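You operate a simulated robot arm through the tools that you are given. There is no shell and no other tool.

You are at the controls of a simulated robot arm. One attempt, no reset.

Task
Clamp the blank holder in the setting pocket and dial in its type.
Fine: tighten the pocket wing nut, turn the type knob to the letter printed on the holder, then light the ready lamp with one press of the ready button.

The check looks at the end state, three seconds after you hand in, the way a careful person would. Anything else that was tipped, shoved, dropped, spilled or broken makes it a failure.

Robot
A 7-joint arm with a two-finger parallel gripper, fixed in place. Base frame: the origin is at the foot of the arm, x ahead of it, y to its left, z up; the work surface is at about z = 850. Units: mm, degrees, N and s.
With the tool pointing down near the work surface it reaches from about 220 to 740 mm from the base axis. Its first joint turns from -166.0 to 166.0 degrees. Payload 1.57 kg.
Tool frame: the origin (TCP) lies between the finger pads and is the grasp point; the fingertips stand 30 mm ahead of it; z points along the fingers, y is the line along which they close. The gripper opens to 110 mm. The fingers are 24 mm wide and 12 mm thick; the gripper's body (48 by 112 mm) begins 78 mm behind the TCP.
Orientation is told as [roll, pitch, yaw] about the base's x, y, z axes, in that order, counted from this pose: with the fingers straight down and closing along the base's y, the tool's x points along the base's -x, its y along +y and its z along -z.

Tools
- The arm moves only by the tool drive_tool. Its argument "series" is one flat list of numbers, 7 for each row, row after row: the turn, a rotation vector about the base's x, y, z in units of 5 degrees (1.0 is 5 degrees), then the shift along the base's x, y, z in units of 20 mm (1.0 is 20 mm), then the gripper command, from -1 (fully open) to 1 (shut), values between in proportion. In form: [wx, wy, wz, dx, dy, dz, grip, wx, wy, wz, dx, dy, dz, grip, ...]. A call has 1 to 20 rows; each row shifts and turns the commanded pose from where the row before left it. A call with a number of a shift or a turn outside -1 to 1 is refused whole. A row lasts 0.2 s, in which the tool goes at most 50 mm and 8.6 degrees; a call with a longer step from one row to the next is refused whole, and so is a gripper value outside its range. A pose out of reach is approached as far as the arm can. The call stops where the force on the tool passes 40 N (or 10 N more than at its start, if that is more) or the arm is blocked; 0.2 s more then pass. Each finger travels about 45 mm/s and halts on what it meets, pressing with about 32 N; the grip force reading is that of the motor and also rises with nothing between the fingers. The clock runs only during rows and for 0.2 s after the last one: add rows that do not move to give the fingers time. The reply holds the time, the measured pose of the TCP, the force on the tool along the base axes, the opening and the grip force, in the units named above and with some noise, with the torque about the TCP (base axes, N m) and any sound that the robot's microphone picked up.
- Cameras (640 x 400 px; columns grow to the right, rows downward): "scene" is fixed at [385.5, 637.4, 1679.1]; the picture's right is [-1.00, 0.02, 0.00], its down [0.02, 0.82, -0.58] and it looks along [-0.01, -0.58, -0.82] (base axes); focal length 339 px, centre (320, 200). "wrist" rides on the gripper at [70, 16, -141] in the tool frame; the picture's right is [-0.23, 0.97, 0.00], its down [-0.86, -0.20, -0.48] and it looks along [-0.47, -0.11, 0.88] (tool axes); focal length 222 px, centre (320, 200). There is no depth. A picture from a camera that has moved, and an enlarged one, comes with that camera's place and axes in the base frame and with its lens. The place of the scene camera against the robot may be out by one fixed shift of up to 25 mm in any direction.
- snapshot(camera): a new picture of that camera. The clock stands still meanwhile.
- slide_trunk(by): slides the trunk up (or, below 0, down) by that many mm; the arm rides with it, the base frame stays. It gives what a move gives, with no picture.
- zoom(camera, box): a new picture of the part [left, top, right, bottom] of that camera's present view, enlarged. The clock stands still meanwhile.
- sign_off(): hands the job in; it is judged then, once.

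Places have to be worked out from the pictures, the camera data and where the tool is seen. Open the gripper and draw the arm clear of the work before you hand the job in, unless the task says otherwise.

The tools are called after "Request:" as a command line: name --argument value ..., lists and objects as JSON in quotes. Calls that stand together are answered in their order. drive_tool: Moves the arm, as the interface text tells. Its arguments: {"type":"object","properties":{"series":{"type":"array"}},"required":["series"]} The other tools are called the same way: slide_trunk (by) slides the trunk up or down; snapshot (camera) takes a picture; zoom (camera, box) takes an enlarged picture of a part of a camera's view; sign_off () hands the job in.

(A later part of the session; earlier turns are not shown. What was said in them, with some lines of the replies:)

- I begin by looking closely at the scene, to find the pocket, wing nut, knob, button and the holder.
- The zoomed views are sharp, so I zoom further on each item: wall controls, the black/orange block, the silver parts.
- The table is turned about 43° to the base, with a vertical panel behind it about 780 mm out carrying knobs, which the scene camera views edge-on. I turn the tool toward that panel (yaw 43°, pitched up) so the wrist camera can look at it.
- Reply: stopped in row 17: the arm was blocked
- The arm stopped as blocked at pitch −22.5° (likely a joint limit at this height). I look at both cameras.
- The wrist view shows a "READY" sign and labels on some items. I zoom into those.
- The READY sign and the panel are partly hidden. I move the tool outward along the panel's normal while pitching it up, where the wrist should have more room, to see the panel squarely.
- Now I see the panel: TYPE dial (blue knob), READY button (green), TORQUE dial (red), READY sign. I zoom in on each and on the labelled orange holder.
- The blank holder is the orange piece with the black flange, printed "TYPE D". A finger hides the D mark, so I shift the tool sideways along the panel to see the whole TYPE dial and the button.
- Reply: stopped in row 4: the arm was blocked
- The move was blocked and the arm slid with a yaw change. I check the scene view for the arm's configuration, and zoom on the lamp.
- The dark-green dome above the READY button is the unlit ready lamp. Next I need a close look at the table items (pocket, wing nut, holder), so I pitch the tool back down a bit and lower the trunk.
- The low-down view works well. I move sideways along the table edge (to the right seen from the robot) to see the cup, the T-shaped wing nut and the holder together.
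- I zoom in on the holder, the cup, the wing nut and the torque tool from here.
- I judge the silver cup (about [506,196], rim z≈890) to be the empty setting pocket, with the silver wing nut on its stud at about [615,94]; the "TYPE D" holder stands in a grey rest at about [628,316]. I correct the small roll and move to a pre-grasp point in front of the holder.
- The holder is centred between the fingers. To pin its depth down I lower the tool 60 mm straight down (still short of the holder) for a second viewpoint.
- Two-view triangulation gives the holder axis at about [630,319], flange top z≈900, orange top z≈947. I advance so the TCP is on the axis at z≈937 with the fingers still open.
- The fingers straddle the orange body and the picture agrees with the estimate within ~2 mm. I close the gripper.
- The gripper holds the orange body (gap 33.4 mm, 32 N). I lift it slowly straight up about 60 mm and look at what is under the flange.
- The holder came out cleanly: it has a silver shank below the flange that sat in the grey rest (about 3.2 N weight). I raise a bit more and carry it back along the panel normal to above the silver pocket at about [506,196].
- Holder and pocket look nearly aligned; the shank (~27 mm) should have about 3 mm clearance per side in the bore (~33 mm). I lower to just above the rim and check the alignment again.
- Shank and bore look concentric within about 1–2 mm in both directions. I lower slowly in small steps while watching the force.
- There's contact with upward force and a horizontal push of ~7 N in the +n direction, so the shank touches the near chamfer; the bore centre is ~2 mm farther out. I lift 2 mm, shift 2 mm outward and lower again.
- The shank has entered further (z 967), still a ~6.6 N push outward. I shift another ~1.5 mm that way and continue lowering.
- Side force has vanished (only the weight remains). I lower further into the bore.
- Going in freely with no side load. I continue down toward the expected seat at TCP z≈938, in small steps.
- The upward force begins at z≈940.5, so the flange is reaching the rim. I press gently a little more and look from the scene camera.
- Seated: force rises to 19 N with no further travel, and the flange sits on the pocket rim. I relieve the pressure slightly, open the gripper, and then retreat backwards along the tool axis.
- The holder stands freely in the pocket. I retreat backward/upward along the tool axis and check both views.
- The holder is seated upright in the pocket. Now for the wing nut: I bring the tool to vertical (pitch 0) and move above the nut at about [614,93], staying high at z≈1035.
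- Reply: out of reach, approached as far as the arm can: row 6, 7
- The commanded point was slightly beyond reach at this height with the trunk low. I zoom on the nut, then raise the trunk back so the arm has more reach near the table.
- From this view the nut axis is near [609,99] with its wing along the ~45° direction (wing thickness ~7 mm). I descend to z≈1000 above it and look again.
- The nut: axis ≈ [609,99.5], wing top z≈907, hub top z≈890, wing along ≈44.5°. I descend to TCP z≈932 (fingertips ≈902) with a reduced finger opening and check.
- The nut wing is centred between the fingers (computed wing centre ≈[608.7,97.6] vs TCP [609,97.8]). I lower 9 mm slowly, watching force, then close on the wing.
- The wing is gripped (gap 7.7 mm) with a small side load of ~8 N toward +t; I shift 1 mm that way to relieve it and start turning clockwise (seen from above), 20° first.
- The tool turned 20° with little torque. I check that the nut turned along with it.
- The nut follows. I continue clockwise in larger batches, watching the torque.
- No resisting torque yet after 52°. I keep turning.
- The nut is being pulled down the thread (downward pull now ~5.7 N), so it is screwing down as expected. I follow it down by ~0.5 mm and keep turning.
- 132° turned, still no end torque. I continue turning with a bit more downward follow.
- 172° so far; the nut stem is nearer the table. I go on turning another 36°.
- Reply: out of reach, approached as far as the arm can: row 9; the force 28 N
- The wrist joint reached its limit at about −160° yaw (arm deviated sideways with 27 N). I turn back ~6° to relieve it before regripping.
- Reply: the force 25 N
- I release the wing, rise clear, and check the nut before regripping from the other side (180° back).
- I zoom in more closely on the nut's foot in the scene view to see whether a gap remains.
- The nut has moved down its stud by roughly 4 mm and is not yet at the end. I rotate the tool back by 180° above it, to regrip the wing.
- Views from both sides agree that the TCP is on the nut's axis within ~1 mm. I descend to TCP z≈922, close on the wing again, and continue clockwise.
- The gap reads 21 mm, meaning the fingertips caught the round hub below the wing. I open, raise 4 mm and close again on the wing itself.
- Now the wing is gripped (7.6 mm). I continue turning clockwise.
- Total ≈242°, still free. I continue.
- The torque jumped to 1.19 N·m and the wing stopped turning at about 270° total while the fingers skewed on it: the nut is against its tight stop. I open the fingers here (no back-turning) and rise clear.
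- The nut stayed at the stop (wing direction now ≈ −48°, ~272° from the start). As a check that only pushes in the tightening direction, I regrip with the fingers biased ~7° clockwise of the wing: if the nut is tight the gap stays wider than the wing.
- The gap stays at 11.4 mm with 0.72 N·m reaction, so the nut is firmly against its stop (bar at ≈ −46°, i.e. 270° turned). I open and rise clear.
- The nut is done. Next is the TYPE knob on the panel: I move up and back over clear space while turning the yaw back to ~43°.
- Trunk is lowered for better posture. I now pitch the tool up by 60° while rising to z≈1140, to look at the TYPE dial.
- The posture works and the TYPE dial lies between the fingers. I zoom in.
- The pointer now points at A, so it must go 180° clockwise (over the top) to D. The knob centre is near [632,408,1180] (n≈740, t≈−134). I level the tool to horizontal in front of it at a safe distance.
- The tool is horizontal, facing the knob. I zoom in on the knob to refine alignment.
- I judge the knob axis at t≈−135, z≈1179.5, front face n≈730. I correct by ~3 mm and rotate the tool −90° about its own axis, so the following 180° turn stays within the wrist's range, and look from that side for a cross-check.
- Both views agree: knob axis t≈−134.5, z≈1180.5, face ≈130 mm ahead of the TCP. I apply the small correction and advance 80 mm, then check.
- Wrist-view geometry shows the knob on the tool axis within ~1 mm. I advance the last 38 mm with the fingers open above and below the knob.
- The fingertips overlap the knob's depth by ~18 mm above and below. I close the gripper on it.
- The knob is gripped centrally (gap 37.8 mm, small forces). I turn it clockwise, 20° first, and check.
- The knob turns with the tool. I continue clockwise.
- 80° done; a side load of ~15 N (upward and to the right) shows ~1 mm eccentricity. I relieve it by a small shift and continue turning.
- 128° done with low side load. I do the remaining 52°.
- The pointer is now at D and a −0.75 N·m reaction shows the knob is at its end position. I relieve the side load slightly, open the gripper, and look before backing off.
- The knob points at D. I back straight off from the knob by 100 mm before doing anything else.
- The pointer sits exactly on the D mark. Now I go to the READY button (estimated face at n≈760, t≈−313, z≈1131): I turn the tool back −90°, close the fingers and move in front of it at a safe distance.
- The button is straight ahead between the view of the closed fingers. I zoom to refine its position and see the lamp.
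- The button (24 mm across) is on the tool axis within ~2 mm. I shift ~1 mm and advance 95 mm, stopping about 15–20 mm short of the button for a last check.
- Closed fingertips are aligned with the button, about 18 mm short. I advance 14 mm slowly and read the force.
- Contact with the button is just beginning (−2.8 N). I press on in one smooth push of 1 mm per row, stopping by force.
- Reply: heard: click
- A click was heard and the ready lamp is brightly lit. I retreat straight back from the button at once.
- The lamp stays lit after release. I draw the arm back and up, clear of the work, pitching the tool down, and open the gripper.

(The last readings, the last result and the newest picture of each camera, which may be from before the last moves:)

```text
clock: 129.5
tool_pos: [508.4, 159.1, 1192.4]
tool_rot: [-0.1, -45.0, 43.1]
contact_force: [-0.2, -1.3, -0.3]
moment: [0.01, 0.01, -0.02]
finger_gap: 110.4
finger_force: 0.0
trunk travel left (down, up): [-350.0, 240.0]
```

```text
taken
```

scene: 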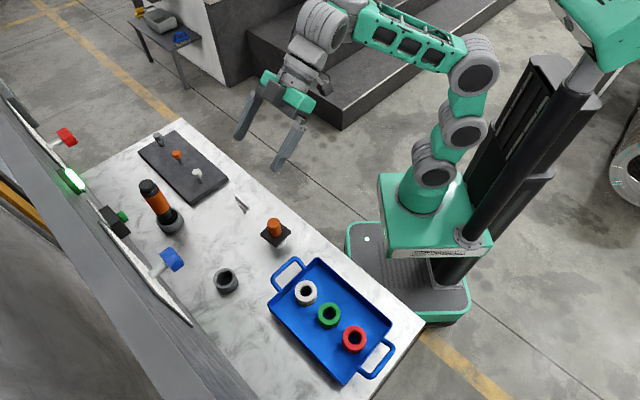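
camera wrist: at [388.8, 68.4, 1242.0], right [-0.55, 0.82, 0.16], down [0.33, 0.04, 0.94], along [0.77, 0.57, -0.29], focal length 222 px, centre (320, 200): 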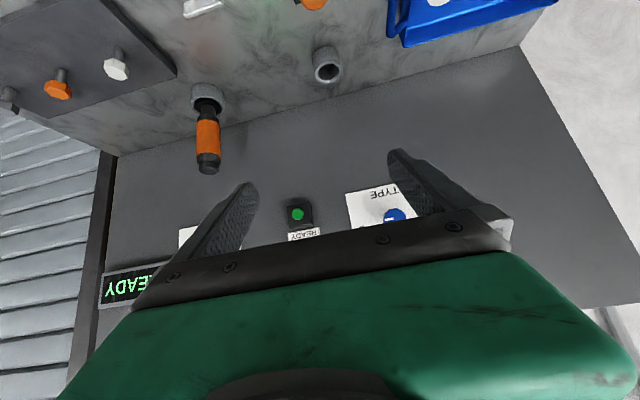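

I verify the end state: the holder in the pocket, nut position, knob pointer and lamp, from both cameras.

Request:
zoom --camera "scene" --box '[225, 185, 305, 255]'

Request:
zoom --camera "scene" --box '[40, 120, 200, 300]'

Request:
zoom --camera "wrist" --box '[340, 175, 420, 240]'

```text
5.71 times, centred on (265, 220) of scene
camera zoom: at [385.5, 637.4, 1679.1], right [-1.0, 0.02, 0.0], down [0.02, 0.82, -0.58], along [-0.01, -0.58, -0.82], focal length 1939 px, centre (634, 86)
```

zoom: 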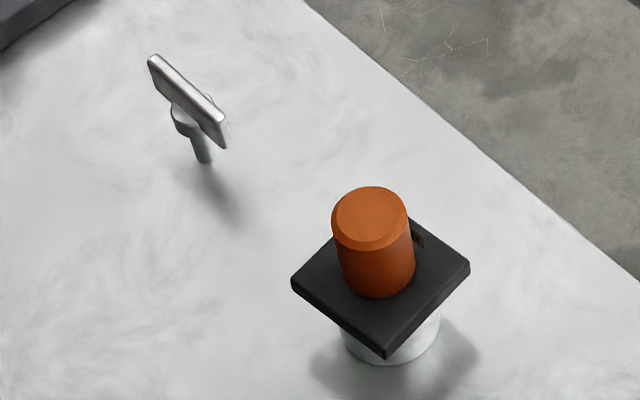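

```text
2.22 times, centred on (120, 210) of scene
camera zoom: at [385.5, 637.4, 1679.1], right [-1.0, 0.02, 0.0], down [0.02, 0.82, -0.58], along [-0.01, -0.58, -0.82], focal length 754 px, centre (764, 178)
```

zoom: 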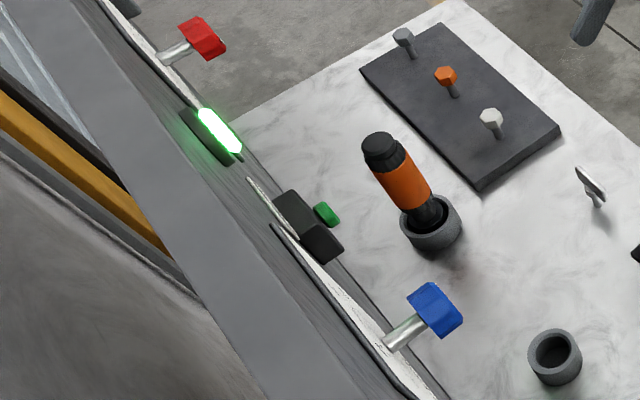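

```text
6.15 times, centred on (380, 208) of wrist
camera zoom: at [388.8, 68.4, 1242.0], right [-0.55, 0.82, 0.16], down [0.33, 0.04, 0.94], along [0.77, 0.57, -0.29], focal length 1367 px, centre (-49, 154)
```

zoom: 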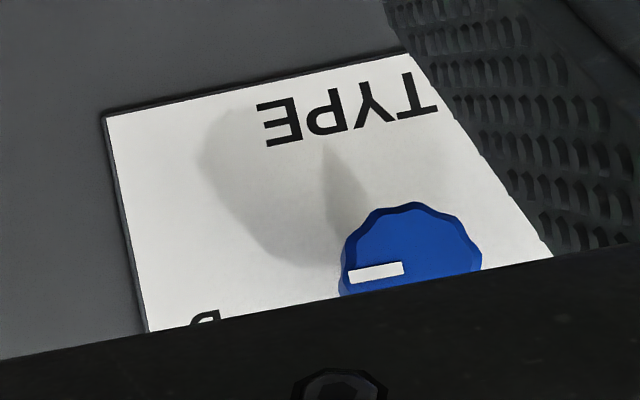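

Everything checks out: the TYPE D holder is seated in the pocket, the wing nut is at its tight stop and the knob is on D. The ready lamp is lit, the gripper is open and the arm is clear. I hand the job in.

Request:
sign_off

```text
The job is handed in.
```

The job is handed in. At my last check everything was in its end state; I have not seen the verdict.

- **Holder:** the TYPE D blank holder is seated upright in the setting pocket, with its flange on the rim.
- **Wing nut:** I turned it about 270° clockwise to its stop. A second grip, biased to tighten, met 0.72 N·m of resistance and it did not move.
- **Type knob:** the pointer went from A to D and sits on the D mark.
- **Ready lamp:** one press gave a click. The lamp lit and stayed lit after release.
- **Arm:** the gripper is open and the arm is clear of the work. Nothing else on the table or panel looks moved.
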